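You operate a simulated robot arm through the tools that you are given. There is no shell and no other tool. Be economical: measure what you need, move in short steps, check, and stop when the job is done.

You are at the controls of a simulated robot arm. One attempt, no reset.

Task
Wipe the green-ringed port, fit its coupling, start the engine and load it.
Fine: the port is dusty: blue rag, put back; wipe before coupling, couple before starting; start once, with the red lever at DUMP. What is to be rubbed or washed off counts as gone when no trace of it is left.

Only the result counts: the job must be done as asked and must still hold three seconds after the hand-in. Knocking over, shifting, dropping, spilling or breaking anything else fails it.

Robot
A 6-joint arm with a fingered hand, fixed in place. Base frame: the origin is at the foot of the arm, x ahead of it, y to its left, z up; the work surface is at about z = 840. Lengths are in mm, angles in rad, forces in N, time in s.
With the tool pointing down near the work surface it reaches from about 320 to 820 mm from the base axis. Its first joint turns from -2.897 to 2.897 rad. Payload 4 kg.
Tool frame: the origin (TCP) lies between the finger pads and is the grasp point; the fingertips stand 26 mm ahead of it; z points along the fingers, y is the line along which they close. Largest opening 132 mm; the body of the gripper starts 73 mm behind the TCP. The gripper is a hand of 5 fingers: y runs from the thumb to the fingers, the wrist lies at [0, 0, -239] in the tool frame, and closing takes about 1.5 s.
Orientation is told as [roll, pitch, yaw] about the base's x, y, z axes, in that order, counted from this pose: with the fingers straight down and closing along the base's y, the tool's x points along the base's -x, its y along +y and its z along -z.

Tools
- The arm moves only by the tool servo_tool. Its arguments are lists of equal length, an entry for each row: "travel": the shift along the tool's x, y, z in mm, a list of three; "delta_rot": the turn, a rotation vector about the tool's x, y, z in rad, a list of three. In form: {"travel": [[tx, ty, tz], ...], "delta_rot": [[wx, wy, wz], ...]}. A call has 1 to 10 rows; each row shifts and turns the commanded pose from where the row before left it, along the tool's axes as they then stand. "hand" is the finger opening in mm, from 0 to 132, set as the call begins (left out, the last holds). A row lasts 0.2 s, in which the tool goes at most 50 mm and 0.15 rad; a call with a longer step from one row to the next is refused whole, and so is a gripper value outside its range. A pose out of reach is approached as far as the arm can. The call stops where the force on the tool passes 40 N (or 10 N more than at its start, if that is more) or the arm is blocked; 0.2 s more then pass. The fingers move at their own pace (about 45 mm/s each) and stop on an object; they squeeze with about 24 N. The grip force told is the motor's: it shows also when the fingers shut on nothing. Time passes only in rows, and 0.2 s behind the last, so rows that do not move let the fingers close. It gives the time, the measured TCP pose, the force on the tool (base axes), the opening and the grip force at its end, in the units of the frame above (readings bear some noise), with the torque about the TCP (base axes, N m) and any sound that the robot's microphone picked up.
- Cameras (640 x 400 px; columns grow to the right, rows downward): "scene" is fixed at [49.9, -648.3, 1616.8]; the picture's right is [0.86, -0.51, 0.00], its down [-0.27, -0.46, -0.84] and it looks along [0.43, 0.73, -0.54] (base axes); focal length 323 px, centre (320, 200). "wrist" rides on the gripper at [84, 2, -97] in the tool frame; the picture's right is [-0.02, 1.00, 0.00], its down [-0.75, -0.02, -0.66] and it looks along [-0.66, -0.01, 0.75] (tool axes); focal length 270 px, centre (320, 200). There is no depth. A picture from a camera that has moved, and an enlarged one, comes with that camera's place and axes in the base frame and with its lens.
- capture(camera): a new picture of that camera. It takes no simulated time.
- curl_fingers(finger1, finger2, finger3, finger4, thumb_bend): sets how far each is bent, from 0 (flat) to 1 (curled in); at 0.3 the hand is open as for a grip, at 0.7 the pads meet at the TCP. One left out holds its place. A second passes; each finger stops where it meets its share of the squeeze, and holds until it gets a number again. A gripper value or a shape takes the hand back. It gives what a move gives, with no picture; readings hold the bend of each and the force on the fingers (four entries, about 0 where the hand has none), thumb and palm.
- hand_shape(shape): the hand has 5 fingers and takes this shape, open, in about a second: jaw (thumb against the fingers, like two jaws); tri (thumb and two fingers); tip (a fingertip pinch); poke (one finger out to press); point (the index stretched); flat (the hand flat); cup (the hand cupped); fist (a fist). The gripper value then closes the fingers along that shape, each until it touches; the sizes above hold for jaw. It gives what a move gives, with no picture.
- close_up(camera, box): a new picture of the part [left, top, right, bottom] of that camera's present view, enlarged. It takes no simulated time.
- sign_off(): hands the job in; it is judged then, once.

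Work in short steps. Places have to be worked out from the pictures, the camera data and where the tool is seen: move nearer, look again, correct. Check each grasp and each placing, and mend what went wrong. You have 120 turns and 64 pictures in all, those below and enlarged ones among them. Open the gripper and draw the arm clear of the work before you hand the job in, unless the task says otherwise; then end with one line.

The tools are called after "Call:" by a JSON object that holds its "name" and its "arguments". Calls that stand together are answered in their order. servo_tool: Moves the arm, as the interface text tells. Its arguments: {"type":"object","properties":{"travel":{"type":"array","items":{"type":"array","items":{"type":"number"}}},"delta_rot":{"type":"array","items":{"type":"array","items":{"type":"number"}}},"hand":{"type":"number"}},"required":["travel","delta_rot"]} The other tools are called the same way: hand_shape (shape) gives the hand a shape; curl_fingers (finger1, finger2, finger3, finger4, thumb_bend) moves the fingers one by one; capture (camera) takes a picture; close_up (camera, box) takes an enlarged picture of a part of a camera's view; sign_off () hands the job in.

At the start:

```text
t: 0.0
tcp_pos: [356.2, 415.0, 1191.0]
orientation: [-0.001, 0.001, 0.0]
contact_force: [0.6, -0.1, 0.3]
wrist_torque: [-0.01, -0.03, -0.04]
opening: 132.1
grip_force: 0.0
shape: jaw
bend: [0.3, 0.3, 0.3, 0.3, 0.3]
finger forces: [0.1, 0.0, 0.0, 0.1, 0.1, 0.1]
```

scene: 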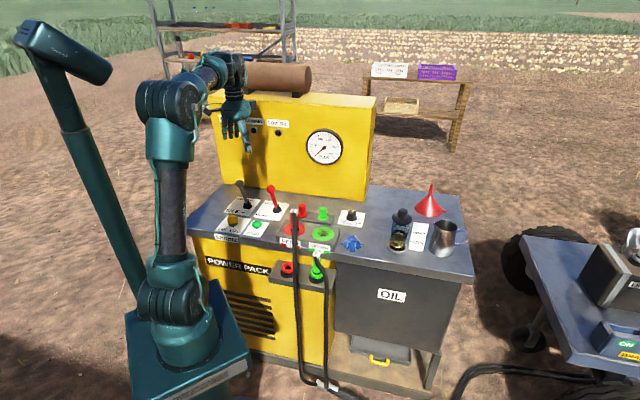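
wrist: 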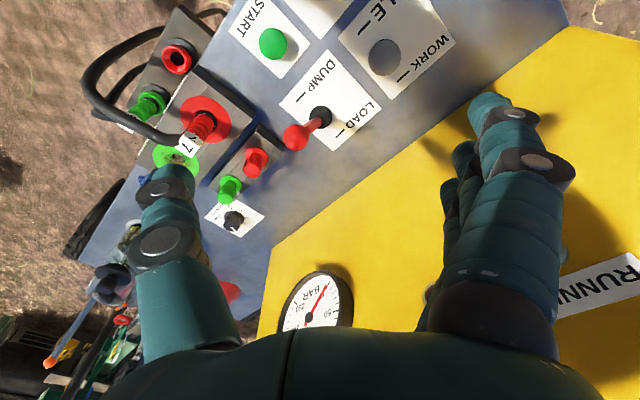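

I start by enlarging the scene's work area to read the labels and locate parts.

Call:
{"name": "close_up", "arguments": {"camera": "scene", "box": [200, 170, 380, 282]}}

Call:
{"name": "close_up", "arguments": {"camera": "scene", "box": [270, 190, 400, 271]}}

Call:
{"name": "close_up", "arguments": {"camera": "scene", "box": [200, 230, 480, 400]}}

```text
3.56 times, centred on (290, 226) of scene
camera zoom: at [49.9, -648.3, 1616.8], right [0.86, -0.51, 0.0], down [-0.27, -0.46, -0.84], along [0.43, 0.73, -0.54], focal length 1148 px, centre (427, 108)
```

zoom: 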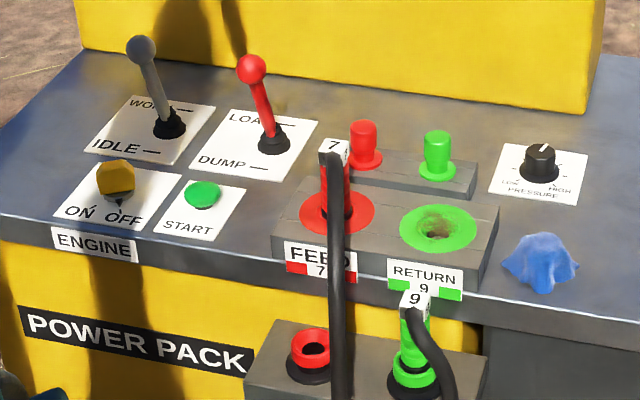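

```text
4.92 times, centred on (335, 230) of scene
camera zoom: at [49.9, -648.3, 1616.8], right [0.86, -0.51, 0.0], down [-0.27, -0.46, -0.84], along [0.43, 0.73, -0.54], focal length 1590 px, centre (246, 50)
```

zoom: 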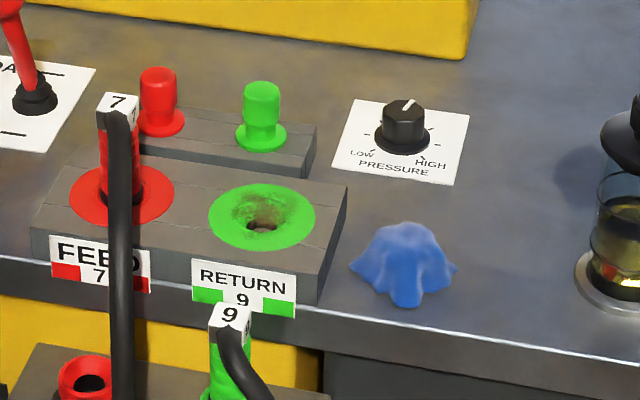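

```text
2.29 times, centred on (340, 315) of scene
camera zoom: at [49.9, -648.3, 1616.8], right [0.86, -0.51, 0.0], down [-0.27, -0.46, -0.84], along [0.43, 0.73, -0.54], focal length 738 px, centre (274, -63)
```

zoom: 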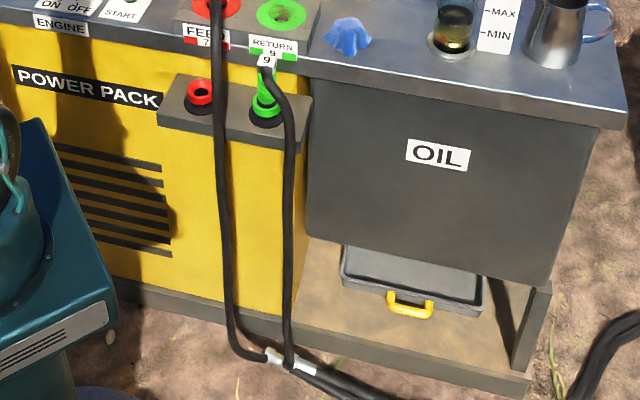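

The red lever ball triangulates to about (435,383,980), on the DUMP side. The green port is at about (534,150,870), and the console is turned about 43-47° with its inward normal ≈ (0.68,0.73). I'm moving to a viewing pose in front of the port.

Call:
{"name": "servo_tool", "arguments": {"travel": [[-3.8, -41.5, 4], [-3.8, -41.5, 4], [-3.8, -41.5, 4], [-3.8, -41.5, 4], [-3.8, -41.5, 4], [-3.8, -41.5, 4], [-3.8, -41.5, 4], [-3.8, -41.5, 4], [-3.8, -41.5, 4], [-3.8, -41.5, 4]], "delta_rot": [[0, 0, 0], [0, 0, 0], [0, 0, 0], [0, 0, 0], [0, 0, 0], [0, 0, 0], [0, 0, 0], [0, 0, 0], [0, 0, 0], [0, 0, 0]]}}

Call:
{"name": "servo_tool", "arguments": {"travel": [[0, 0, 0], [0, 0, 0], [0, 0, 0], [0, 0, 0], [0, 0, 0], [0, 0, 0]], "delta_rot": [[0, 0, -0.137], [0, 0, -0.137], [0, 0, -0.137], [0, 0, -0.137], [0, 0, -0.137], [0, 0, -0.137]]}}

Call:
{"name": "capture", "arguments": {"camera": "wrist"}}

Call:
{"name": "close_up", "arguments": {"camera": "scene", "box": [200, 90, 380, 202]}}

```text
t: 2.2
tcp_pos: [393.2, 1.8, 1148.8]
orientation: [0.001, 0.001, 0.001]
contact_force: [-0.7, -0.8, -0.6]
wrist_torque: [-0.01, 0.01, -0.02]
opening: 132.0
grip_force: 0.1
shape: jaw
bend: [0.3, 0.3, 0.3, 0.3, 0.3]
finger forces: [0.0, 0.0, 0.1, 0.0, 0.1, 0.0]
```

```text
t: 3.6
tcp_pos: [394.1, -1.9, 1150.2]
orientation: [0.001, 0.0, 0.824]
contact_force: [0.0, 0.1, 0.0]
wrist_torque: [0.02, -0.02, -0.01]
opening: 131.7
grip_force: 0.0
shape: jaw
bend: [0.3, 0.3, 0.3, 0.3, 0.3]
finger forces: [0.0, 0.0, 0.0, 0.0, 0.0, 0.0]
```

```text
58 pictures are left
camera wrist: at [336.4, -61.2, 1246.7], right [-0.72, 0.69, 0.0], down [0.52, 0.54, 0.66], along [0.46, 0.47, -0.75], focal length 270 px, centre (320, 200)
```

wrist: 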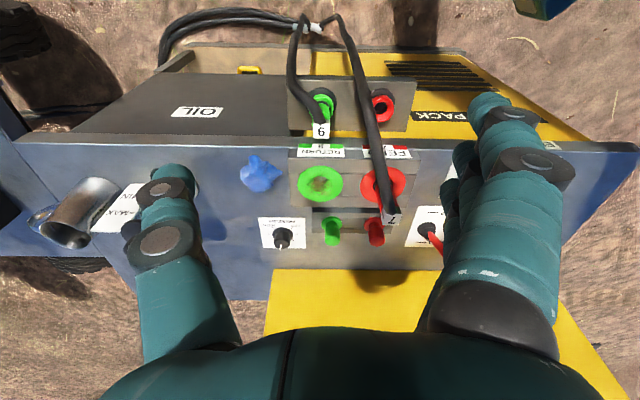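

```text
3.56 times, centred on (290, 146) of scene
camera zoom: at [49.9, -648.3, 1616.8], right [0.86, -0.51, 0.0], down [-0.27, -0.46, -0.84], along [0.43, 0.73, -0.54], focal length 1148 px, centre (427, 392)
```

zoom: 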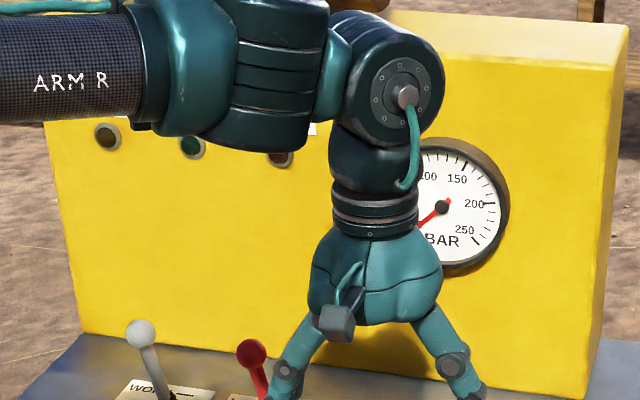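

The view is aligned with the console. I'll zoom in on the rag, port and couplings from here.

Call:
{"name": "close_up", "arguments": {"camera": "wrist", "box": [200, 70, 440, 220]}}

Call:
{"name": "hand_shape", "arguments": {"shape": "tip"}}

Call:
{"name": "capture", "arguments": {"camera": "wrist"}}

Call:
{"name": "close_up", "arguments": {"camera": "scene", "box": [240, 120, 400, 220]}}

```text
2.67 times, centred on (320, 145) of wrist
camera zoom: at [336.4, -61.2, 1246.7], right [-0.72, 0.69, 0.0], down [0.52, 0.54, 0.66], along [0.46, 0.47, -0.75], focal length 721 px, centre (320, 347)
```

zoom: 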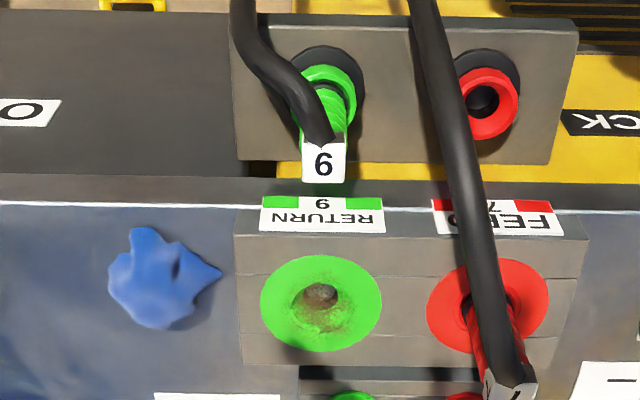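

```text
t: 4.5
tcp_pos: [393.4, -0.3, 1150.2]
orientation: [0.001, 0.002, 0.821]
contact_force: [0.6, -0.1, -0.3]
wrist_torque: [0.0, -0.01, 0.01]
opening: 131.7
grip_force: 0.1
shape: tip
bend: [0.0, 0.3, 0.3, 0.0, 0.3]
finger forces: [0.0, 0.0, 0.0, 0.0, 0.0, 0.0]
```

```text
55 pictures are left
camera wrist: at [336.2, -60.9, 1246.7], right [-0.72, 0.7, 0.0], down [0.52, 0.54, 0.66], along [0.46, 0.47, -0.75], focal length 270 px, centre (320, 200)
```

wrist: 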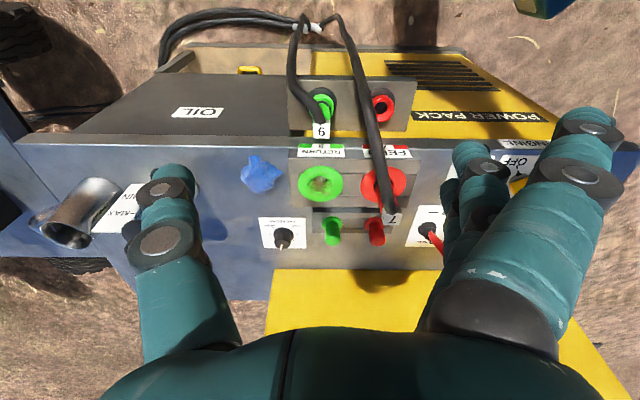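

```text
4.00 times, centred on (320, 170) of scene
camera zoom: at [49.9, -648.3, 1616.8], right [0.86, -0.51, 0.0], down [-0.27, -0.46, -0.84], along [0.43, 0.73, -0.54], focal length 1292 px, centre (320, 320)
```

zoom: 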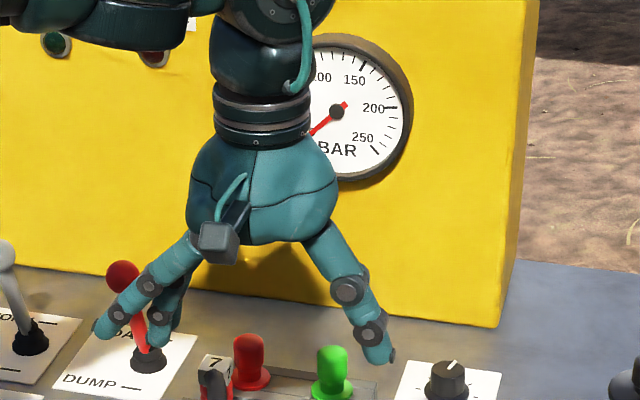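

Rag: centre ≈ (612,79), top z ≈ 888, and very close to the port block on its left. I'll turn the hand 90° so it closes front to back, return to jaw shape, and hover over the rag.

Call:
{"name": "hand_shape", "arguments": {"shape": "jaw"}}

Call:
{"name": "servo_tool", "arguments": {"travel": [[0, 0, 0], [0, 0, 0], [0, 0, 0], [0, 0, 0], [0, 0, 0], [0, 0, 0], [0, 0, 0], [0, 0, 0], [0, 0, 0], [0, 0, 0]], "delta_rot": [[0, 0, 0.149], [0, 0, 0.149], [0, 0, 0.149], [0, 0, 0.149], [0, 0, 0.149], [0, 0, 0.149], [0, 0, 0.149], [0, 0, 0.149], [0, 0, 0.149], [0, 0, 0.149]]}}

Call:
{"name": "servo_tool", "arguments": {"travel": [[0, 0, 0], [-17, 34, 26], [-17, 34, 26], [-17, 34, 26], [-17, 34, 26], [-17, 34, 26], [-17, 34, 26]], "delta_rot": [[0, 0, 0.081], [0, 0, 0], [0, 0, 0], [0, 0, 0], [0, 0, 0], [0, 0, 0], [0, 0, 0]]}}

Call:
{"name": "capture", "arguments": {"camera": "wrist"}}

Call:
{"name": "close_up", "arguments": {"camera": "scene", "box": [260, 150, 420, 250]}}

```text
t: 5.4
tcp_pos: [393.7, -1.1, 1150.5]
orientation: [-0.002, 0.001, 0.819]
contact_force: [-0.2, 0.6, 0.3]
wrist_torque: [0.0, 0.0, -0.01]
opening: 131.9
grip_force: 0.1
shape: jaw
bend: [0.3, 0.3, 0.3, 0.3, 0.3]
finger forces: [0.0, 0.0, 0.1, 0.0, 0.1, 0.0]
```

```text
t: 7.6
tcp_pos: [394.7, -1.1, 1151.4]
orientation: [-0.001, 0.0, -0.672]
contact_force: [-0.8, 0.1, -0.3]
wrist_torque: [-0.02, 0.0, 0.0]
opening: 132.0
grip_force: 0.0
shape: jaw
bend: [0.3, 0.3, 0.3, 0.3, 0.3]
finger forces: [0.0, 0.0, 0.0, 0.0, 0.0, 0.0]
```

```text
t: 9.2
tcp_pos: [609.3, 80.0, 992.9]
orientation: [0.002, -0.001, -0.748]
contact_force: [0.1, 0.2, 1.9]
wrist_torque: [0.0, -0.01, 0.0]
opening: 131.7
grip_force: 0.0
shape: jaw
bend: [0.3, 0.3, 0.3, 0.3, 0.3]
finger forces: [0.0, 0.0, 0.0, 0.1, 0.1, 0.0]
```

```text
53 pictures are left
camera wrist: at [549.5, 139.8, 1088.7], right [0.7, 0.72, 0.0], down [0.54, -0.52, 0.66], along [0.47, -0.46, -0.75], focal length 270 px, centre (320, 200)
```

wrist: 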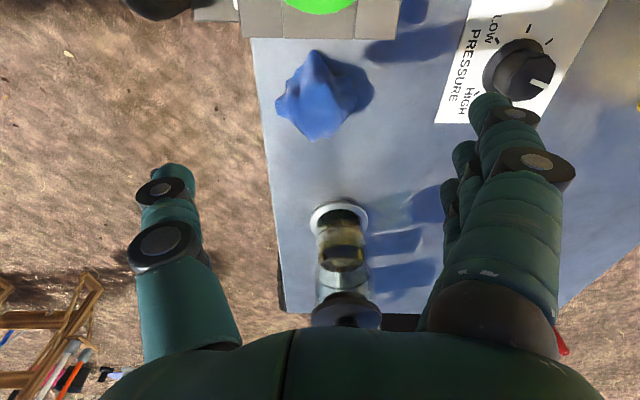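

```text
4.00 times, centred on (340, 200) of scene
camera zoom: at [49.9, -648.3, 1616.8], right [0.86, -0.51, 0.0], down [-0.27, -0.46, -0.84], along [0.43, 0.73, -0.54], focal length 1292 px, centre (240, 200)
```

zoom: 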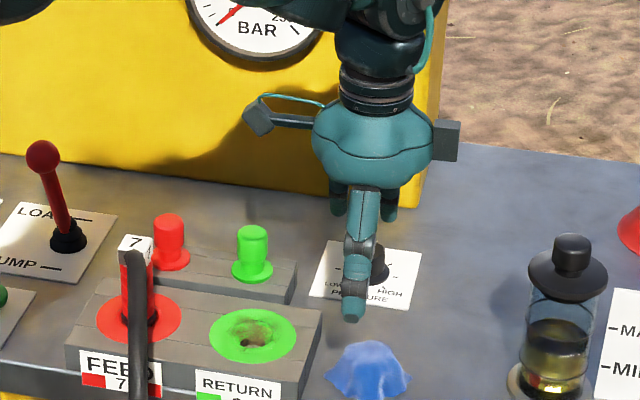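

The rag back-projects to (610,82), right under the TCP. Descending with the hand open to about z = 876.

Call:
{"name": "servo_tool", "arguments": {"travel": [[-3, 2, 30], [0, 0, 30], [0, 0, 30], [0, 0, 26]], "delta_rot": [[0, 0, 0], [0, 0, 0], [0, 0, 0], [0, 0, 0]]}}

Call:
{"name": "close_up", "arguments": {"camera": "scene", "box": [260, 150, 420, 250]}}

```text
t: 10.2
tcp_pos: [611.3, 79.5, 879.3]
orientation: [0.001, 0.0, -0.75]
contact_force: [-0.1, -0.1, 0.6]
wrist_torque: [0.03, -0.01, -0.01]
opening: 131.9
grip_force: 0.0
shape: jaw
bend: [0.3, 0.3, 0.3, 0.3, 0.3]
finger forces: [0.0, 0.0, 0.0, 0.0, 0.0, 0.1]
```

```text
4.00 times, centred on (340, 200) of scene
camera zoom: at [49.9, -648.3, 1616.8], right [0.86, -0.51, 0.0], down [-0.27, -0.46, -0.84], along [0.43, 0.73, -0.54], focal length 1292 px, centre (240, 200)
```

zoom: 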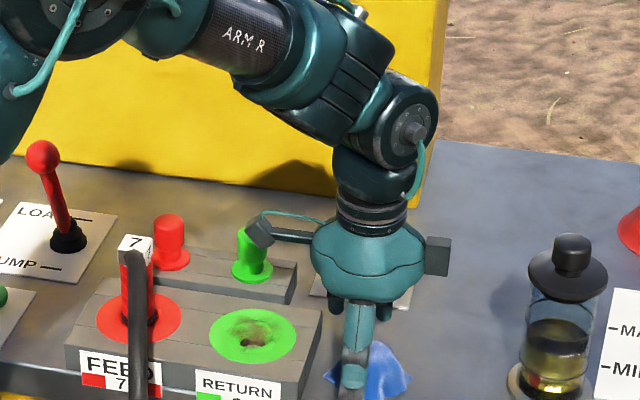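

The thumb and fingers straddle the rag. I'm lowering a few mm more and closing.

Call:
{"name": "servo_tool", "arguments": {"travel": [[0, 0, 6], [0, 0, 0], [0, 0, 0], [0, 0, 0], [0, 0, 0], [0, 0, 0], [0, 0, 0], [0, 0, 0], [0, 0, 0], [0, 0, 0]], "delta_rot": [[0, 0, 0], [0, 0, 0], [0, 0, 0], [0, 0, 0], [0, 0, 0], [0, 0, 0], [0, 0, 0], [0, 0, 0], [0, 0, 0], [0, 0, 0]], "hand": 0}}

Call:
{"name": "servo_tool", "arguments": {"travel": [[0, 0, -30], [0, 0, -30], [0, 0, -30]], "delta_rot": [[0, 0, 0], [0, 0, 0], [0, 0, 0]]}}

Call:
{"name": "capture", "arguments": {"camera": "wrist"}}

Call:
{"name": "close_up", "arguments": {"camera": "scene", "box": [260, 150, 420, 250]}}

```text
t: 12.4
tcp_pos: [611.5, 79.4, 872.4]
orientation: [0.001, 0.0, -0.75]
contact_force: [-0.1, 0.3, -0.3]
wrist_torque: [0.02, -0.02, -0.01]
opening: 34.8
grip_force: 24.0
shape: jaw
bend: [0.66, 0.73, 0.73, 0.73, 0.7]
finger forces: [0.0, 7.3, 6.8, 6.3, 20.6, 0.0]
```

```text
t: 13.2
tcp_pos: [613.6, 79.1, 960.3]
orientation: [0.001, 0.002, -0.75]
contact_force: [0.2, -0.8, -1.1]
wrist_torque: [0.04, -0.02, 0.01]
opening: 34.5
grip_force: 23.8
shape: jaw
bend: [0.66, 0.73, 0.73, 0.73, 0.7]
finger forces: [0.1, 7.2, 6.8, 6.3, 20.5, 0.0]
```

```text
50 pictures are left
camera wrist: at [553.4, 137.9, 1057.9], right [0.7, 0.72, 0.0], down [0.54, -0.52, 0.66], along [0.47, -0.46, -0.75], focal length 270 px, centre (320, 200)
```

wrist: 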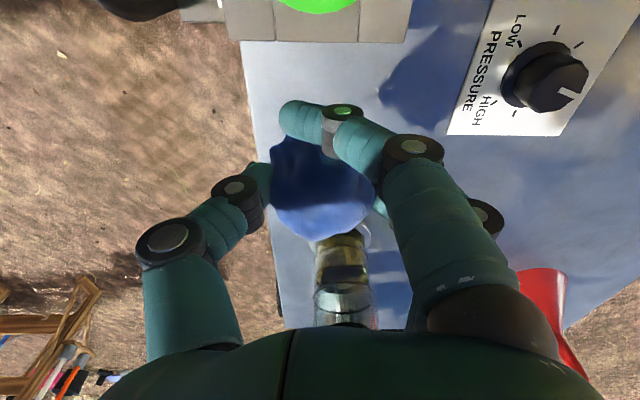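

```text
4.00 times, centred on (340, 200) of scene
camera zoom: at [49.9, -648.3, 1616.8], right [0.86, -0.51, 0.0], down [-0.27, -0.46, -0.84], along [0.43, 0.73, -0.54], focal length 1292 px, centre (240, 200)
```

zoom: 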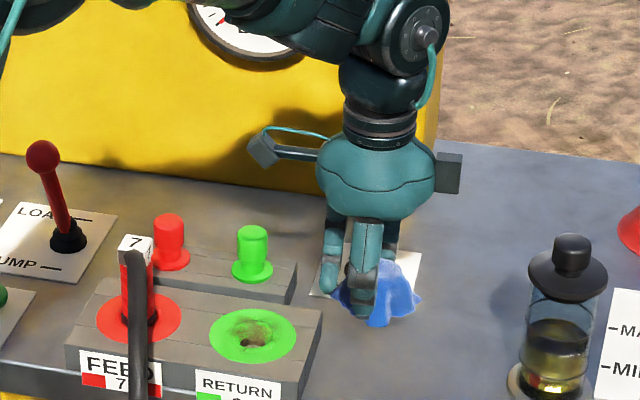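

The rag is held (34 mm, 24 N, clear of the surface). I'll lift, turn back to yaw 0.82 so the camera clears coupling 7, and go above the green port.

Call:
{"name": "servo_tool", "arguments": {"travel": [[0, 0, -35], [0, 0, -25], [0, 0, 0], [0, 0, 0], [0, 0, 0], [0, 0, 0], [0, 0, 0], [0, 0, 0], [0, 0, 0], [0, 0, 0]], "delta_rot": [[0, 0, 0], [0, 0, 0], [0, 0, -0.145], [0, 0, -0.145], [0, 0, -0.145], [0, 0, -0.145], [0, 0, -0.145], [0, 0, -0.145], [0, 0, -0.145], [0, 0, -0.145]]}}

Call:
{"name": "servo_tool", "arguments": {"travel": [[0, 0, 0], [0, 0, 0], [0, 0, 0], [3, 25, 0], [3, 25, 0], [3, 25, 0], [2, 25, 0]], "delta_rot": [[0, 0, -0.137], [0, 0, -0.137], [0, 0, -0.136], [0, 0, 0], [0, 0, 0], [0, 0, 0], [0, 0, 0]]}}

Call:
{"name": "capture", "arguments": {"camera": "wrist"}}

Call:
{"name": "close_up", "arguments": {"camera": "scene", "box": [250, 140, 410, 240]}}

```text
t: 15.4
tcp_pos: [611.3, 79.9, 1023.6]
orientation: [-0.001, 0.0, 0.414]
contact_force: [-0.5, 0.8, -1.1]
wrist_torque: [0.03, -0.03, 0.01]
opening: 34.2
grip_force: 24.2
shape: jaw
bend: [0.66, 0.73, 0.73, 0.73, 0.7]
finger forces: [0.0, 7.3, 6.9, 6.2, 20.5, 0.1]
```

```text
t: 17.0
tcp_pos: [530.9, 138.8, 1023.0]
orientation: [-0.001, 0.0, 0.82]
contact_force: [-0.3, -0.3, 0.2]
wrist_torque: [0.0, 0.01, 0.0]
opening: 34.5
grip_force: 24.5
shape: jaw
bend: [0.66, 0.73, 0.73, 0.73, 0.7]
finger forces: [0.0, 7.3, 6.9, 6.2, 20.5, 0.0]
```

```text
48 pictures are left
camera wrist: at [472.5, 78.7, 1117.7], right [-0.72, 0.7, 0.0], down [0.52, 0.54, 0.66], along [0.46, 0.47, -0.75], focal length 270 px, centre (320, 200)
```

wrist: 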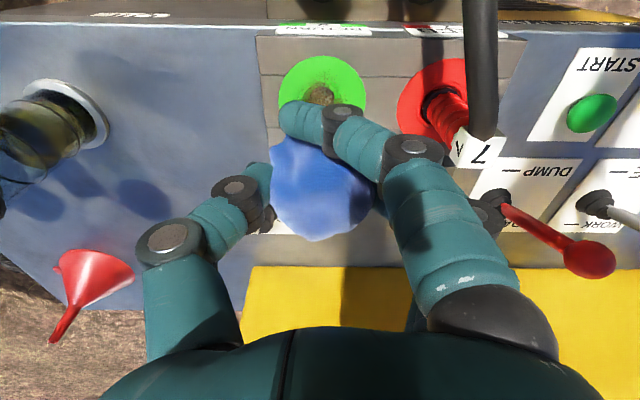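

```text
4.00 times, centred on (330, 190) of scene
camera zoom: at [49.9, -648.3, 1616.8], right [0.86, -0.51, 0.0], down [-0.27, -0.46, -0.84], along [0.43, 0.73, -0.54], focal length 1292 px, centre (280, 240)
```

zoom: 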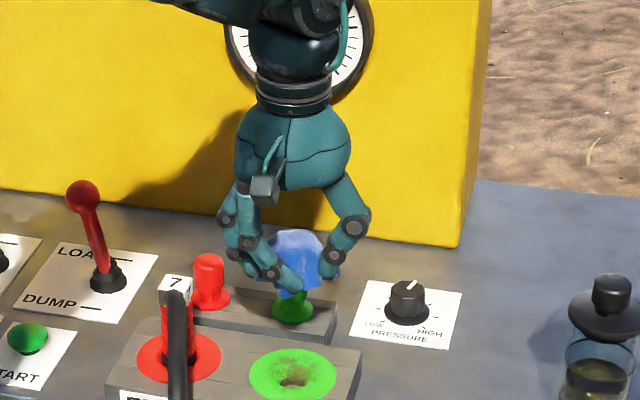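

Three rays now agree on the port's top at about (524,133,895), higher than I first assumed. I'm shifting over it and going down to just above contact.

Call:
{"name": "servo_tool", "arguments": {"travel": [[7, 0, 26], [6, 0, 26], [0, 0, 24]], "delta_rot": [[0, 0, 0], [0, 0, 0], [0, 0, 0]]}}

Call:
{"name": "servo_tool", "arguments": {"travel": [[0, 0, 5], [0, 0, 5], [0, 0, 4]], "delta_rot": [[0, 0, 0], [0, 0, 0], [0, 0, 0]]}}

Call:
{"name": "close_up", "arguments": {"camera": "scene", "box": [270, 170, 390, 245]}}

Call:
{"name": "capture", "arguments": {"camera": "wrist"}}

```text
t: 17.8
tcp_pos: [522.2, 127.2, 946.1]
orientation: [0.0, 0.0, 0.821]
contact_force: [-0.6, 1.6, -0.1]
wrist_torque: [-0.01, 0.0, 0.0]
opening: 34.7
grip_force: 24.4
shape: jaw
bend: [0.66, 0.73, 0.73, 0.73, 0.7]
finger forces: [0.0, 7.3, 6.9, 6.3, 20.5, 0.1]
```

```text
t: 18.6
tcp_pos: [521.7, 129.2, 932.8]
orientation: [0.002, 0.0, 0.82]
contact_force: [-0.5, -0.4, -0.8]
wrist_torque: [0.01, -0.03, 0.0]
opening: 34.7
grip_force: 23.8
shape: jaw
bend: [0.66, 0.73, 0.73, 0.73, 0.7]
finger forces: [0.0, 7.3, 6.9, 6.3, 20.5, 0.0]
```

```text
5.33 times, centred on (330, 208) of scene
camera zoom: at [49.9, -648.3, 1616.8], right [0.86, -0.51, 0.0], down [-0.27, -0.46, -0.84], along [0.43, 0.73, -0.54], focal length 1722 px, centre (267, 160)
```

zoom: 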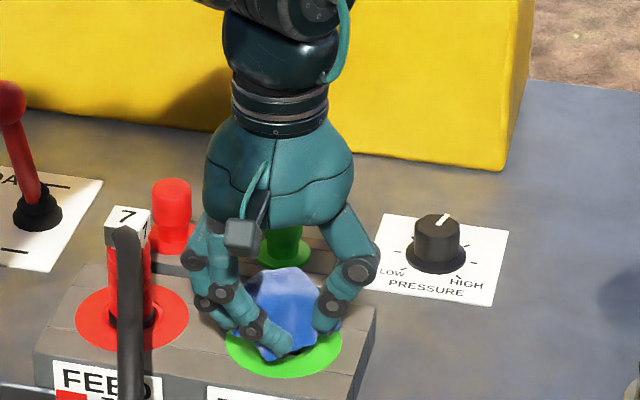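

```text
45 pictures are left
camera wrist: at [463.9, 69.1, 1028.6], right [-0.72, 0.7, 0.0], down [0.53, 0.54, 0.66], along [0.46, 0.47, -0.75], focal length 270 px, centre (320, 200)
```

wrist: 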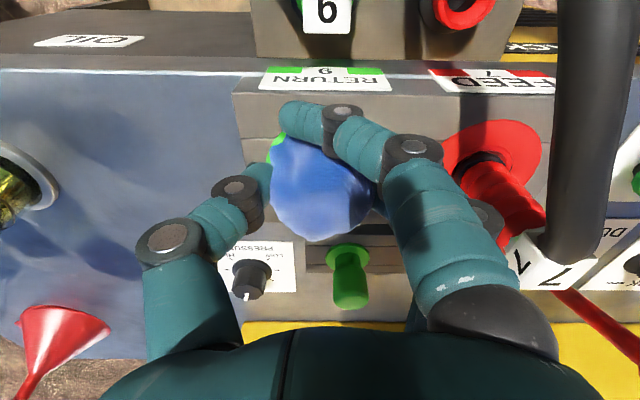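

It's nearly in contact. I'm stepping down gently to find the force.

Call:
{"name": "servo_tool", "arguments": {"travel": [[0, 0, 2], [0, 0, 2], [0, 0, 2]], "delta_rot": [[0, 0, 0], [0, 0, 0], [0, 0, 0]]}}

```text
t: 19.4
tcp_pos: [521.6, 128.1, 926.3]
orientation: [0.001, 0.001, 0.82]
contact_force: [0.4, 0.5, -1.3]
wrist_torque: [0.03, 0.03, -0.03]
opening: 34.5
grip_force: 24.1
shape: jaw
bend: [0.66, 0.73, 0.73, 0.73, 0.7]
finger forces: [0.0, 7.2, 7.0, 6.3, 20.5, 0.1]
```

Call:
{"name": "servo_tool", "arguments": {"travel": [[0, 0, 2], [0, 0, 2], [0, 0, 2]], "delta_rot": [[0, 0, 0], [0, 0, 0], [0, 0, 0]]}}

```text
t: 20.2
tcp_pos: [521.3, 128.8, 920.1]
orientation: [0.002, 0.0, 0.82]
contact_force: [0.9, -0.6, -0.7]
wrist_torque: [-0.01, -0.01, -0.02]
opening: 34.2
grip_force: 23.8
shape: jaw
bend: [0.66, 0.73, 0.73, 0.73, 0.7]
finger forces: [0.0, 7.4, 6.9, 6.3, 20.5, 0.0]
```

No contact yet at 920, so I'm continuing down.

Call:
{"name": "servo_tool", "arguments": {"travel": [[0, 0, 2], [0, 0, 2], [0, 0, 2]], "delta_rot": [[0, 0, 0], [0, 0, 0], [0, 0, 0]]}}

Call:
{"name": "close_up", "arguments": {"camera": "scene", "box": [290, 195, 370, 245]}}

```text
t: 21.0
tcp_pos: [522.1, 129.7, 915.5]
orientation: [0.0, 0.001, 0.821]
contact_force: [-0.3, 0.5, -1.0]
wrist_torque: [-0.03, 0.01, 0.0]
opening: 34.5
grip_force: 24.0
shape: jaw
bend: [0.66, 0.73, 0.73, 0.73, 0.7]
finger forces: [0.0, 7.3, 6.9, 6.3, 20.6, 0.0]
```

```text
8.00 times, centred on (330, 220) of scene
camera zoom: at [49.9, -648.3, 1616.8], right [0.86, -0.51, 0.0], down [-0.27, -0.46, -0.84], along [0.43, 0.73, -0.54], focal length 2583 px, centre (240, 40)
```

zoom: 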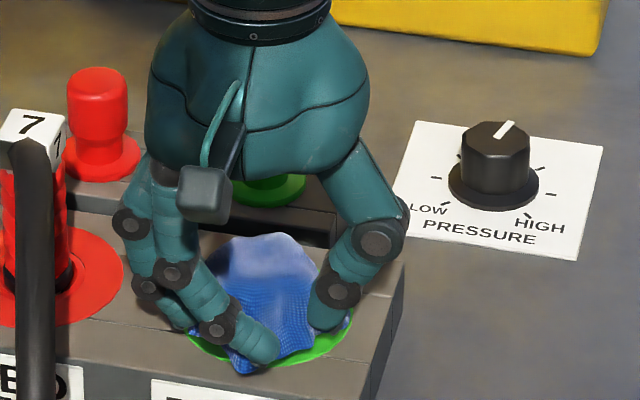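

Call:
{"name": "servo_tool", "arguments": {"travel": [[0, 0, 2], [0, 0, 2], [0, 0, 2]], "delta_rot": [[0, 0, 0], [0, 0, 0], [0, 0, 0]]}}

```text
t: 21.8
tcp_pos: [521.9, 130.1, 908.7]
orientation: [0.003, 0.001, 0.821]
contact_force: [-0.8, -0.6, -0.1]
wrist_torque: [0.03, -0.04, 0.0]
opening: 34.6
grip_force: 23.9
shape: jaw
bend: [0.66, 0.73, 0.73, 0.73, 0.7]
finger forces: [0.0, 7.3, 7.0, 6.3, 20.6, 0.0]
```

Still free, so I'll keep going in small steps.

Call:
{"name": "servo_tool", "arguments": {"travel": [[0, 0, 2], [0, 0, 2], [0, 0, 2]], "delta_rot": [[0, 0, 0], [0, 0, 0], [0, 0, 0]]}}

Call:
{"name": "close_up", "arguments": {"camera": "scene", "box": [290, 195, 370, 245]}}

```text
t: 22.6
tcp_pos: [522.1, 129.0, 904.5]
orientation: [0.0, -0.001, 0.82]
contact_force: [-1.9, -2.1, 12.7]
wrist_torque: [0.2, 0.16, 0.05]
opening: 34.5
grip_force: 23.8
shape: jaw
bend: [0.66, 0.73, 0.73, 0.74, 0.7]
finger forces: [0.1, 7.8, 7.5, 7.2, 22.8, 0.1]
```

```text
8.00 times, centred on (330, 220) of scene
camera zoom: at [49.9, -648.3, 1616.8], right [0.86, -0.51, 0.0], down [-0.27, -0.46, -0.84], along [0.43, 0.73, -0.54], focal length 2583 px, centre (240, 40)
```

zoom: 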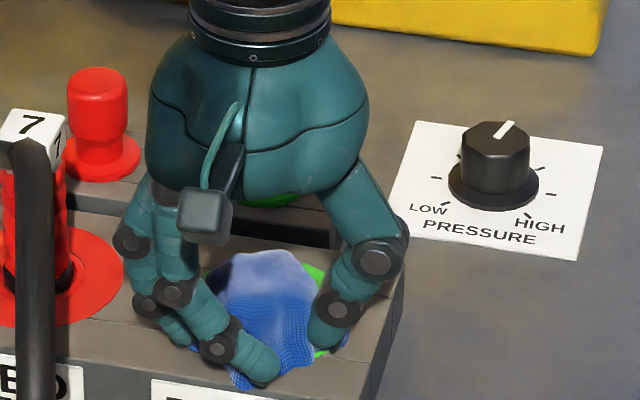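

Contact: 12.7 N at TCP z = 904, so the block top is about 872. That puts the port some 15–20 mm further back, at about (533,142). I'll wipe in a zigzag backwards, about 450→490 along the normal and ±22 sideways.

Call:
{"name": "servo_tool", "arguments": {"travel": [[0, 22, 0], [-7, 0, 0], [0, -22, 0], [0, -22, 0], [-7, 0, 0], [0, 22, 0], [0, 22, 0], [-7, 0, 0], [0, -22, 0], [0, -22, 0]], "delta_rot": [[0, 0, 0], [0, 0, 0], [0, 0, 0], [0, 0, 0], [0, 0, 0], [0, 0, 0], [0, 0, 0], [0, 0, 0], [0, 0, 0], [0, 0, 0]]}}

Call:
{"name": "servo_tool", "arguments": {"travel": [[-7, 0, 0], [0, 22, 0], [0, 22, 0], [-7, 0, 0], [0, -22, 0], [0, -22, 0], [-5, 0, 0], [0, 22, 0], [0, 22, 0]], "delta_rot": [[0, 0, 0], [0, 0, 0], [0, 0, 0], [0, 0, 0], [0, 0, 0], [0, 0, 0], [0, 0, 0], [0, 0, 0], [0, 0, 0]]}}

```text
t: 24.8
tcp_pos: [551.8, 130.1, 903.8]
orientation: [0.002, 0.0, 0.822]
contact_force: [-1.5, 0.3, 1.3]
wrist_torque: [0.09, 0.01, 0.02]
opening: 35.2
grip_force: 23.9
shape: jaw
bend: [0.66, 0.73, 0.73, 0.73, 0.71]
finger forces: [0.0, 7.4, 7.7, 8.5, 21.8, 0.1]
```

```text
t: 26.8
tcp_pos: [534.8, 171.8, 903.1]
orientation: [0.0, 0.0, 0.82]
contact_force: [2.8, -2.6, 7.1]
wrist_torque: [-0.11, -0.12, 0.01]
opening: 35.2
grip_force: 24.0
shape: jaw
bend: [0.66, 0.73, 0.73, 0.73, 0.71]
finger forces: [0.0, 7.1, 7.0, 7.6, 24.8, 0.1]
```

Both passes kept contact at varying force. I'll do a reverse pass 1 mm deeper, sweeping along the other axis, then lift and look.

Call:
{"name": "servo_tool", "arguments": {"travel": [[0, 0, 1.5], [20, 0, 0], [20, 0, 0], [0, -8, 0], [-20, 0, 0], [-20, 0, 0], [0, -8, 0], [20, 0, 0], [20, 0, 0], [0, -7, 0]], "delta_rot": [[0, 0, 0], [0, 0, 0], [0, 0, 0], [0, 0, 0], [0, 0, 0], [0, 0, 0], [0, 0, 0], [0, 0, 0], [0, 0, 0], [0, 0, 0]]}}

Call:
{"name": "servo_tool", "arguments": {"travel": [[-20, 0, 0], [-20, 0, 0], [0, -7, 0], [20, 0, 0], [20, 0, 0], [0, -8, 0], [-20, 0, 0], [-20, 0, 0], [0, 0, -20], [0, 0, -40]], "delta_rot": [[0, 0, 0], [0, 0, 0], [0, 0, 0], [0, 0, 0], [0, 0, 0], [0, 0, 0], [0, 0, 0], [0, 0, 0], [0, 0, 0], [0, 0, 0]]}}

Call:
{"name": "servo_tool", "arguments": {"travel": [[0, 0, -40], [-20, 20, -20]], "delta_rot": [[0, 0, 0], [0, 0, 0]]}}

Call:
{"name": "capture", "arguments": {"camera": "wrist"}}

Call:
{"name": "close_up", "arguments": {"camera": "scene", "box": [290, 195, 370, 245]}}

```text
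t: 29.0
tcp_pos: [522.8, 128.3, 903.4]
orientation: [0.003, 0.002, 0.821]
contact_force: [-2.3, 2.7, 7.2]
wrist_torque: [0.16, 0.11, 0.01]
opening: 35.5
grip_force: 24.0
shape: jaw
bend: [0.66, 0.73, 0.73, 0.73, 0.72]
finger forces: [0.0, 8.1, 8.3, 9.2, 21.2, 0.0]
```

```text
t: 31.2
tcp_pos: [561.9, 148.9, 961.3]
orientation: [0.0, -0.001, 0.819]
contact_force: [-0.1, -0.2, -1.0]
wrist_torque: [-0.02, -0.01, 0.03]
opening: 35.2
grip_force: 23.7
shape: jaw
bend: [0.66, 0.73, 0.73, 0.73, 0.71]
finger forces: [0.0, 7.3, 7.3, 8.2, 22.1, 0.0]
```

```text
t: 31.8
tcp_pos: [560.9, 176.0, 1019.9]
orientation: [0.003, 0.001, 0.82]
contact_force: [-1.8, 0.4, -0.9]
wrist_torque: [-0.01, -0.03, 0.01]
opening: 35.2
grip_force: 23.7
shape: jaw
bend: [0.66, 0.73, 0.73, 0.73, 0.71]
finger forces: [0.0, 7.4, 7.4, 8.1, 22.1, 0.1]
```

```text
42 pictures are left
camera wrist: at [502.3, 117.2, 1117.0], right [-0.72, 0.7, 0.0], down [0.53, 0.54, 0.66], along [0.46, 0.47, -0.75], focal length 270 px, centre (320, 200)
```

wrist: 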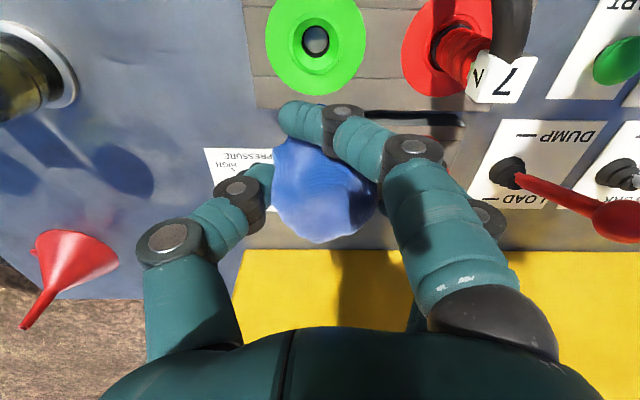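

```text
8.00 times, centred on (330, 220) of scene
camera zoom: at [49.9, -648.3, 1616.8], right [0.86, -0.51, 0.0], down [-0.27, -0.46, -0.84], along [0.43, 0.73, -0.54], focal length 2583 px, centre (240, 40)
```

zoom: 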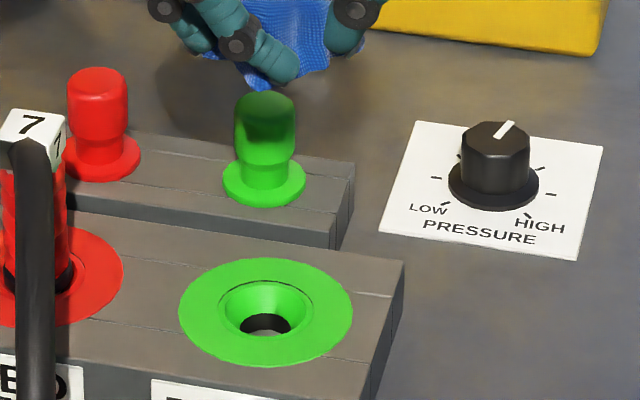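

The port looks clean in both views. I'll check it once in close-up.

Call:
{"name": "close_up", "arguments": {"camera": "wrist", "box": [240, 0, 400, 100]}}

```text
4.00 times, centred on (320, 50) of wrist
camera zoom: at [502.3, 117.2, 1117.0], right [-0.72, 0.7, 0.0], down [0.53, 0.54, 0.66], along [0.46, 0.47, -0.75], focal length 1081 px, centre (320, 800)
```

zoom: 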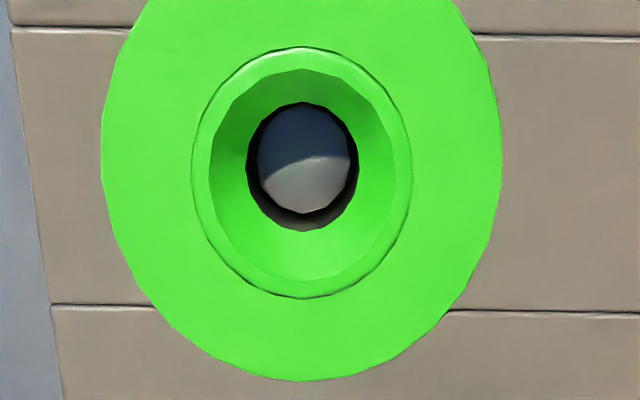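

The port is spotless. I'm returning the rag to (611.5,79.4) at its original yaw.

Call:
{"name": "servo_tool", "arguments": {"travel": [[9, -25.7, 0], [9, -25.7, 0], [9, -25.7, 0], [9, -25.7, 0], [0, 0, 0], [0, 0, 0], [0, 0, 0], [0, 0, 0], [0, 0, 0], [0, 0, 0]], "delta_rot": [[0, 0, 0], [0, 0, 0], [0, 0, 0], [0, 0, 0], [0, 0, 0.143], [0, 0, 0.143], [0, 0, 0.143], [0, 0, 0.143], [0, 0, 0.143], [0, 0, 0.143]]}}

Call:
{"name": "servo_tool", "arguments": {"travel": [[0, 0, 0], [0, 0, 0], [0, 0, 0], [0, 0, 0], [0, 0, 0], [0, 0, 20], [0, 0, 30], [0, 0, 30], [0, 0, 30]], "delta_rot": [[0, 0, 0.143], [0, 0, 0.143], [0, 0, 0.143], [0, 0, 0.143], [0, 0, 0.143], [0, 0, 0], [0, 0, 0], [0, 0, 0], [0, 0, 0]]}}

```text
t: 34.0
tcp_pos: [610.6, 79.5, 1021.0]
orientation: [-0.001, 0.0, -0.039]
contact_force: [0.8, 0.2, 0.1]
wrist_torque: [-0.01, 0.02, -0.04]
opening: 35.3
grip_force: 23.8
shape: jaw
bend: [0.66, 0.73, 0.73, 0.73, 0.71]
finger forces: [0.0, 7.4, 7.4, 8.1, 22.2, 0.0]
```

```text
t: 36.0
tcp_pos: [611.9, 80.7, 910.3]
orientation: [0.001, -0.001, -0.751]
contact_force: [-0.2, -0.6, -1.0]
wrist_torque: [-0.02, 0.03, -0.04]
opening: 35.3
grip_force: 23.8
shape: jaw
bend: [0.66, 0.73, 0.73, 0.73, 0.71]
finger forces: [0.0, 7.1, 7.4, 7.9, 22.1, 0.1]
```

I'm lowering to z ≈ 873 and opening the hand slowly.

Call:
{"name": "servo_tool", "arguments": {"travel": [[0, -1, 20], [0, 0, 12], [0, 0, 4.5]], "delta_rot": [[0, 0, 0], [0, 0, 0], [0, 0, 0]]}}

Call:
{"name": "servo_tool", "arguments": {"travel": [[0, 0, 0], [0, 0, 0], [0, 0, 0], [0, 0, 0], [0, 0, 0], [0, 0, 0], [0, 0, 0], [0, 0, 0]], "delta_rot": [[0, 0, 0], [0, 0, 0], [0, 0, 0], [0, 0, 0], [0, 0, 0], [0, 0, 0], [0, 0, 0], [0, 0, 0]], "hand": 132}}

Call:
{"name": "servo_tool", "arguments": {"travel": [[0, 0, -20], [0, 0, -40], [0, 0, -40], [0, 0, -40]], "delta_rot": [[0, 0, 0], [0, 0, 0], [0, 0, 0], [0, 0, 0]]}}

Call:
{"name": "close_up", "arguments": {"camera": "scene", "box": [270, 170, 430, 270]}}

```text
t: 36.8
tcp_pos: [608.3, 78.6, 874.9]
orientation: [0.0, 0.001, -0.752]
contact_force: [-0.9, -0.1, 0.2]
wrist_torque: [0.0, 0.0, -0.01]
opening: 35.1
grip_force: 23.8
shape: jaw
bend: [0.66, 0.73, 0.73, 0.73, 0.71]
finger forces: [0.0, 7.3, 7.4, 7.9, 22.0, 0.0]
```

```text
t: 38.6
tcp_pos: [609.0, 79.4, 874.1]
orientation: [0.0, 0.0, -0.752]
contact_force: [0.2, -0.5, 0.3]
wrist_torque: [-0.01, -0.04, -0.01]
opening: 131.9
grip_force: 0.1
shape: jaw
bend: [0.3, 0.3, 0.3, 0.3, 0.3]
finger forces: [0.0, 0.1, 0.0, 0.0, 0.0, 0.0]
```

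```text
t: 39.6
tcp_pos: [609.5, 77.9, 1016.0]
orientation: [-0.002, 0.002, -0.752]
contact_force: [0.1, 0.4, 0.5]
wrist_torque: [-0.02, -0.02, 0.0]
opening: 132.0
grip_force: 0.1
shape: jaw
bend: [0.3, 0.3, 0.3, 0.3, 0.3]
finger forces: [0.0, 0.1, 0.1, 0.1, 0.0, 0.0]
```

```text
4.00 times, centred on (350, 220) of scene
camera zoom: at [49.9, -648.3, 1616.8], right [0.86, -0.51, 0.0], down [-0.27, -0.46, -0.84], along [0.43, 0.73, -0.54], focal length 1292 px, centre (200, 120)
```

zoom: 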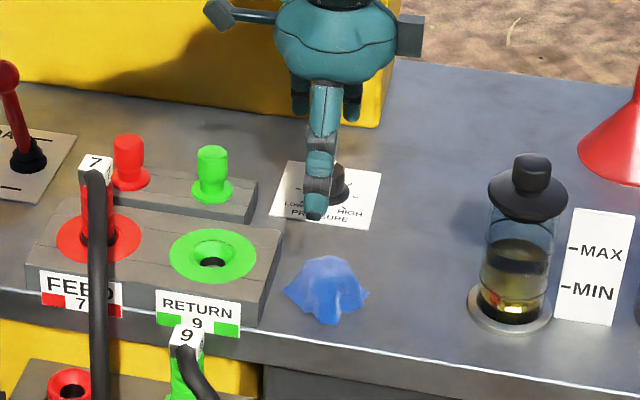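

The rag is back where it was. Next is coupling 9: I'm turning to yaw 0.82 and hovering above its estimated place, (470,80).

Call:
{"name": "servo_tool", "arguments": {"travel": [[0, 0, 0], [0, 0, 0], [0, 0, 0], [0, 0, 0], [0, 0, 0], [0, 0, 0], [0, 0, 0], [0, 0, 0], [0, 0, 0], [0, 0, 0]], "delta_rot": [[0, 0, -0.143], [0, 0, -0.143], [0, 0, -0.143], [0, 0, -0.143], [0, 0, -0.143], [0, 0, -0.143], [0, 0, -0.143], [0, 0, -0.143], [0, 0, -0.143], [0, 0, -0.143]]}}

Call:
{"name": "servo_tool", "arguments": {"travel": [[0, 0, 0], [23.4, 25.8, 0], [23.4, 25.8, 0], [23.4, 25.8, 0], [23.4, 25.8, 0]], "delta_rot": [[0, 0, -0.143], [0, 0, 0], [0, 0, 0], [0, 0, 0], [0, 0, 0]]}}

Call:
{"name": "capture", "arguments": {"camera": "wrist"}}

Call:
{"name": "close_up", "arguments": {"camera": "scene", "box": [270, 200, 398, 280]}}

```text
t: 41.8
tcp_pos: [609.5, 77.8, 1014.8]
orientation: [0.0, -0.001, 0.68]
contact_force: [-0.3, 0.8, 0.5]
wrist_torque: [-0.02, 0.01, 0.03]
opening: 132.0
grip_force: 0.0
shape: jaw
bend: [0.3, 0.3, 0.3, 0.3, 0.3]
finger forces: [0.0, 0.2, 0.0, 0.0, 0.0, 0.1]
```

```text
t: 43.0
tcp_pos: [469.8, 81.2, 1011.6]
orientation: [0.001, 0.001, 0.821]
contact_force: [0.1, 0.0, -0.5]
wrist_torque: [-0.01, 0.04, 0.01]
opening: 131.9
grip_force: 0.1
shape: jaw
bend: [0.3, 0.3, 0.3, 0.3, 0.3]
finger forces: [0.0, 0.0, 0.0, 0.1, 0.0, 0.1]
```

```text
38 pictures are left
camera wrist: at [411.9, 21.0, 1108.2], right [-0.72, 0.7, 0.0], down [0.52, 0.54, 0.66], along [0.46, 0.47, -0.75], focal length 270 px, centre (320, 200)
```

wrist: 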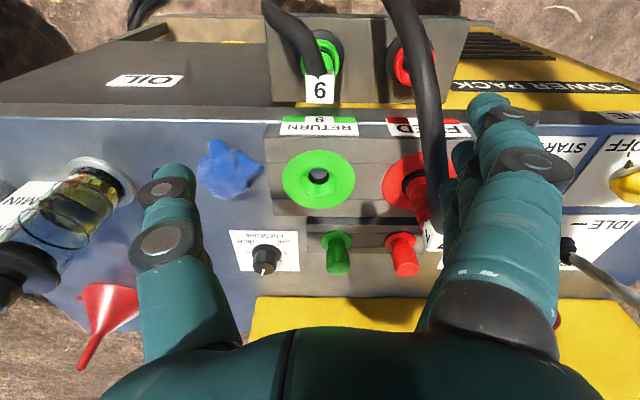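

```text
5.00 times, centred on (334, 240) of scene
camera zoom: at [49.9, -648.3, 1616.8], right [0.86, -0.51, 0.0], down [-0.27, -0.46, -0.84], along [0.43, 0.73, -0.54], focal length 1614 px, centre (250, 0)
```

zoom: 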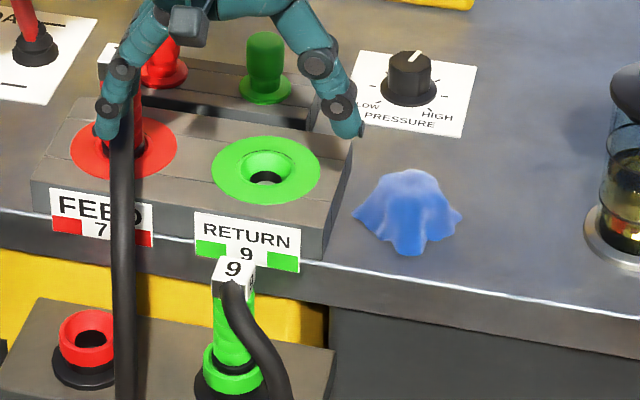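

Coupling 9's top is at about (475,84,852). Its axis is n ≈ 385, close to the table edge at n ≈ 413, so four open fingers are too wide. I'll see how the "tri" shape holds the spare fingers.

Call:
{"name": "hand_shape", "arguments": {"shape": "tri"}}

Call:
{"name": "capture", "arguments": {"camera": "wrist"}}

Call:
{"name": "close_up", "arguments": {"camera": "scene", "box": [240, 120, 400, 220]}}

```text
t: 43.9
tcp_pos: [470.0, 79.9, 1012.2]
orientation: [0.0, 0.001, 0.82]
contact_force: [-0.3, 0.2, 0.8]
wrist_torque: [-0.01, 0.0, -0.02]
opening: 131.8
grip_force: 0.1
shape: tri
bend: [0.0, 0.3, 0.3, 0.0, 0.3]
finger forces: [0.0, 0.0, 0.0, 0.1, 0.0, 0.0]
```

```text
36 pictures are left
camera wrist: at [412.3, 21.0, 1108.5], right [-0.72, 0.7, 0.0], down [0.52, 0.54, 0.66], along [0.46, 0.47, -0.75], focal length 270 px, centre (320, 200)
```

wrist: 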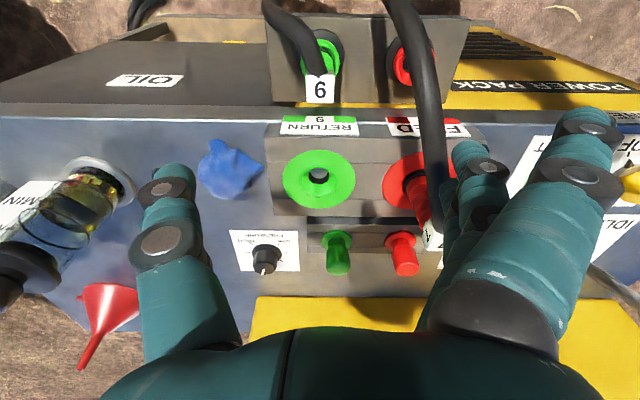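

```text
4.00 times, centred on (320, 170) of scene
camera zoom: at [49.9, -648.3, 1616.8], right [0.86, -0.51, 0.0], down [-0.27, -0.46, -0.84], along [0.43, 0.73, -0.54], focal length 1292 px, centre (320, 320)
```

zoom: 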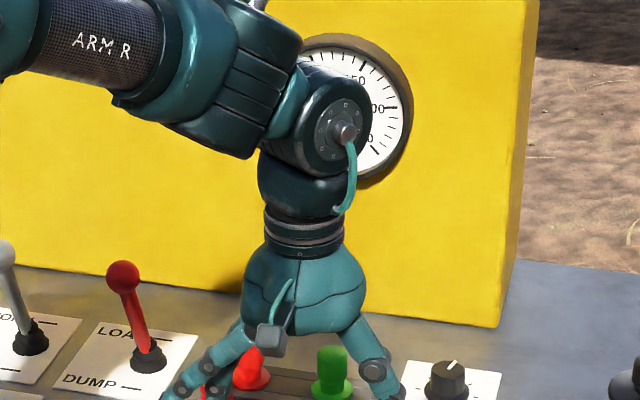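

Tri also leaves the spare fingers flat, which would hit coupling 7. I'll curl fingers 1 and 4 fully in and keep 2, 3 and the thumb open.

Call:
{"name": "curl_fingers", "arguments": {"finger1": 1, "finger2": 0.35, "finger3": 0.35, "finger4": 1, "thumb_bend": 0.35}}

Call:
{"name": "capture", "arguments": {"camera": "wrist"}}

Call:
{"name": "close_up", "arguments": {"camera": "scene", "box": [260, 160, 380, 235]}}

```text
t: 44.9
tcp_pos: [469.7, 79.8, 1012.7]
orientation: [0.0, 0.0, 0.819]
contact_force: [-0.8, 1.0, -0.6]
wrist_torque: [-0.01, -0.02, -0.01]
opening: 61.6
grip_force: 0.0
shape: fingers
bend: [1.0, 0.35, 0.35, 1.0, 0.35]
finger forces: [0.0, 0.0, 0.0, 0.0, 0.0, 0.0]
```

```text
34 pictures are left
camera wrist: at [412.0, 21.0, 1108.5], right [-0.72, 0.7, 0.0], down [0.52, 0.54, 0.66], along [0.46, 0.47, -0.75], focal length 270 px, centre (320, 200)
```

wrist: 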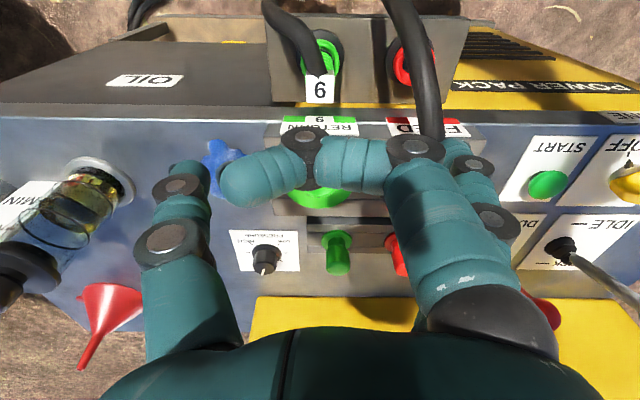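

```text
5.33 times, centred on (320, 198) of scene
camera zoom: at [49.9, -648.3, 1616.8], right [0.86, -0.51, 0.0], down [-0.27, -0.46, -0.84], along [0.43, 0.73, -0.54], focal length 1722 px, centre (320, 213)
```

zoom: 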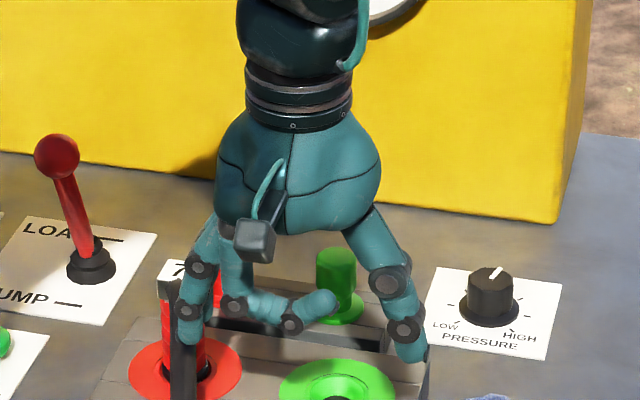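

Curled spare fingers would foul the block. The finger row is only about ±31 mm wide, so jaw works if I yaw a further +0.3 and keep the TCP about 5 mm in front of the coupling axis. I'm setting that up with opening 90 and descending to look.

Call:
{"name": "hand_shape", "arguments": {"shape": "jaw"}}

Call:
{"name": "servo_tool", "arguments": {"travel": [[0, 0, 0], [0, 0, 0], [0, 0, 30], [0, 0, 30], [0, 0, 30], [0, 0, 0]], "delta_rot": [[0, 0, -0.15], [0, 0, -0.15], [0, 0, 0], [0, 0, 0], [0, 0, 0], [0, 0, 0]], "hand": 90}}

Call:
{"name": "capture", "arguments": {"camera": "wrist"}}

Call:
{"name": "close_up", "arguments": {"camera": "scene", "box": [270, 190, 398, 270]}}

```text
t: 45.8
tcp_pos: [470.3, 81.4, 1012.0]
orientation: [0.001, -0.001, 0.82]
contact_force: [-1.1, 0.1, -0.3]
wrist_torque: [0.0, -0.01, 0.0]
opening: 132.3
grip_force: 0.1
shape: jaw
bend: [0.3, 0.3, 0.3, 0.3, 0.3]
finger forces: [0.0, 0.0, 0.0, 0.0, 0.0, 0.0]
```

```text
t: 47.2
tcp_pos: [471.1, 81.1, 923.7]
orientation: [0.003, -0.001, 1.121]
contact_force: [-0.1, 0.1, -0.3]
wrist_torque: [0.03, 0.02, 0.0]
opening: 90.4
grip_force: 0.1
shape: jaw
bend: [0.68, 0.68, 0.68, 0.68, 0.64]
finger forces: [0.0, 0.1, 0.0, 0.0, 0.1, 0.1]
```

```text
32 pictures are left
camera wrist: at [434.3, 7.0, 1020.1], right [-0.89, 0.45, 0.0], down [0.34, 0.67, 0.66], along [0.3, 0.59, -0.75], focal length 270 px, centre (320, 200)
```

wrist: 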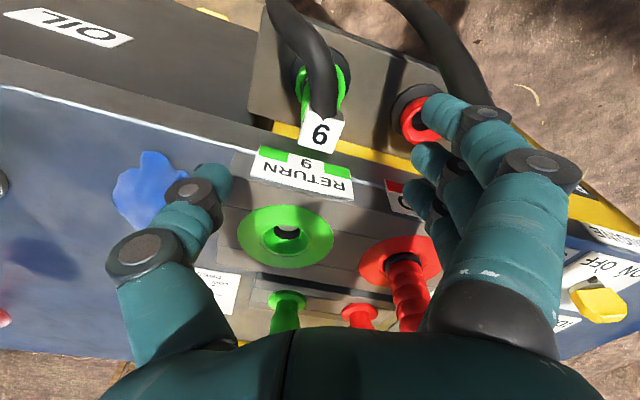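

```text
5.00 times, centred on (334, 230) of scene
camera zoom: at [49.9, -648.3, 1616.8], right [0.86, -0.51, 0.0], down [-0.27, -0.46, -0.84], along [0.43, 0.73, -0.54], focal length 1614 px, centre (250, 50)
```

zoom: 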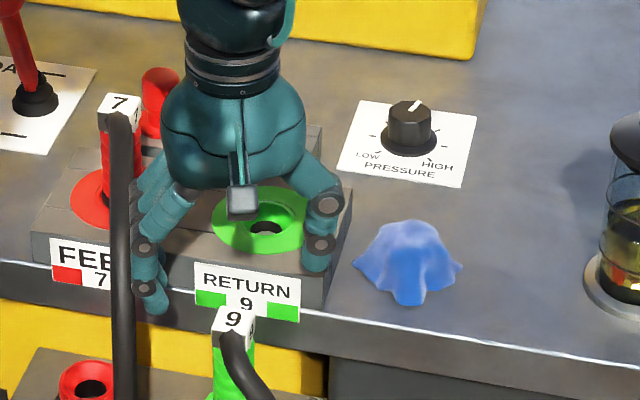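

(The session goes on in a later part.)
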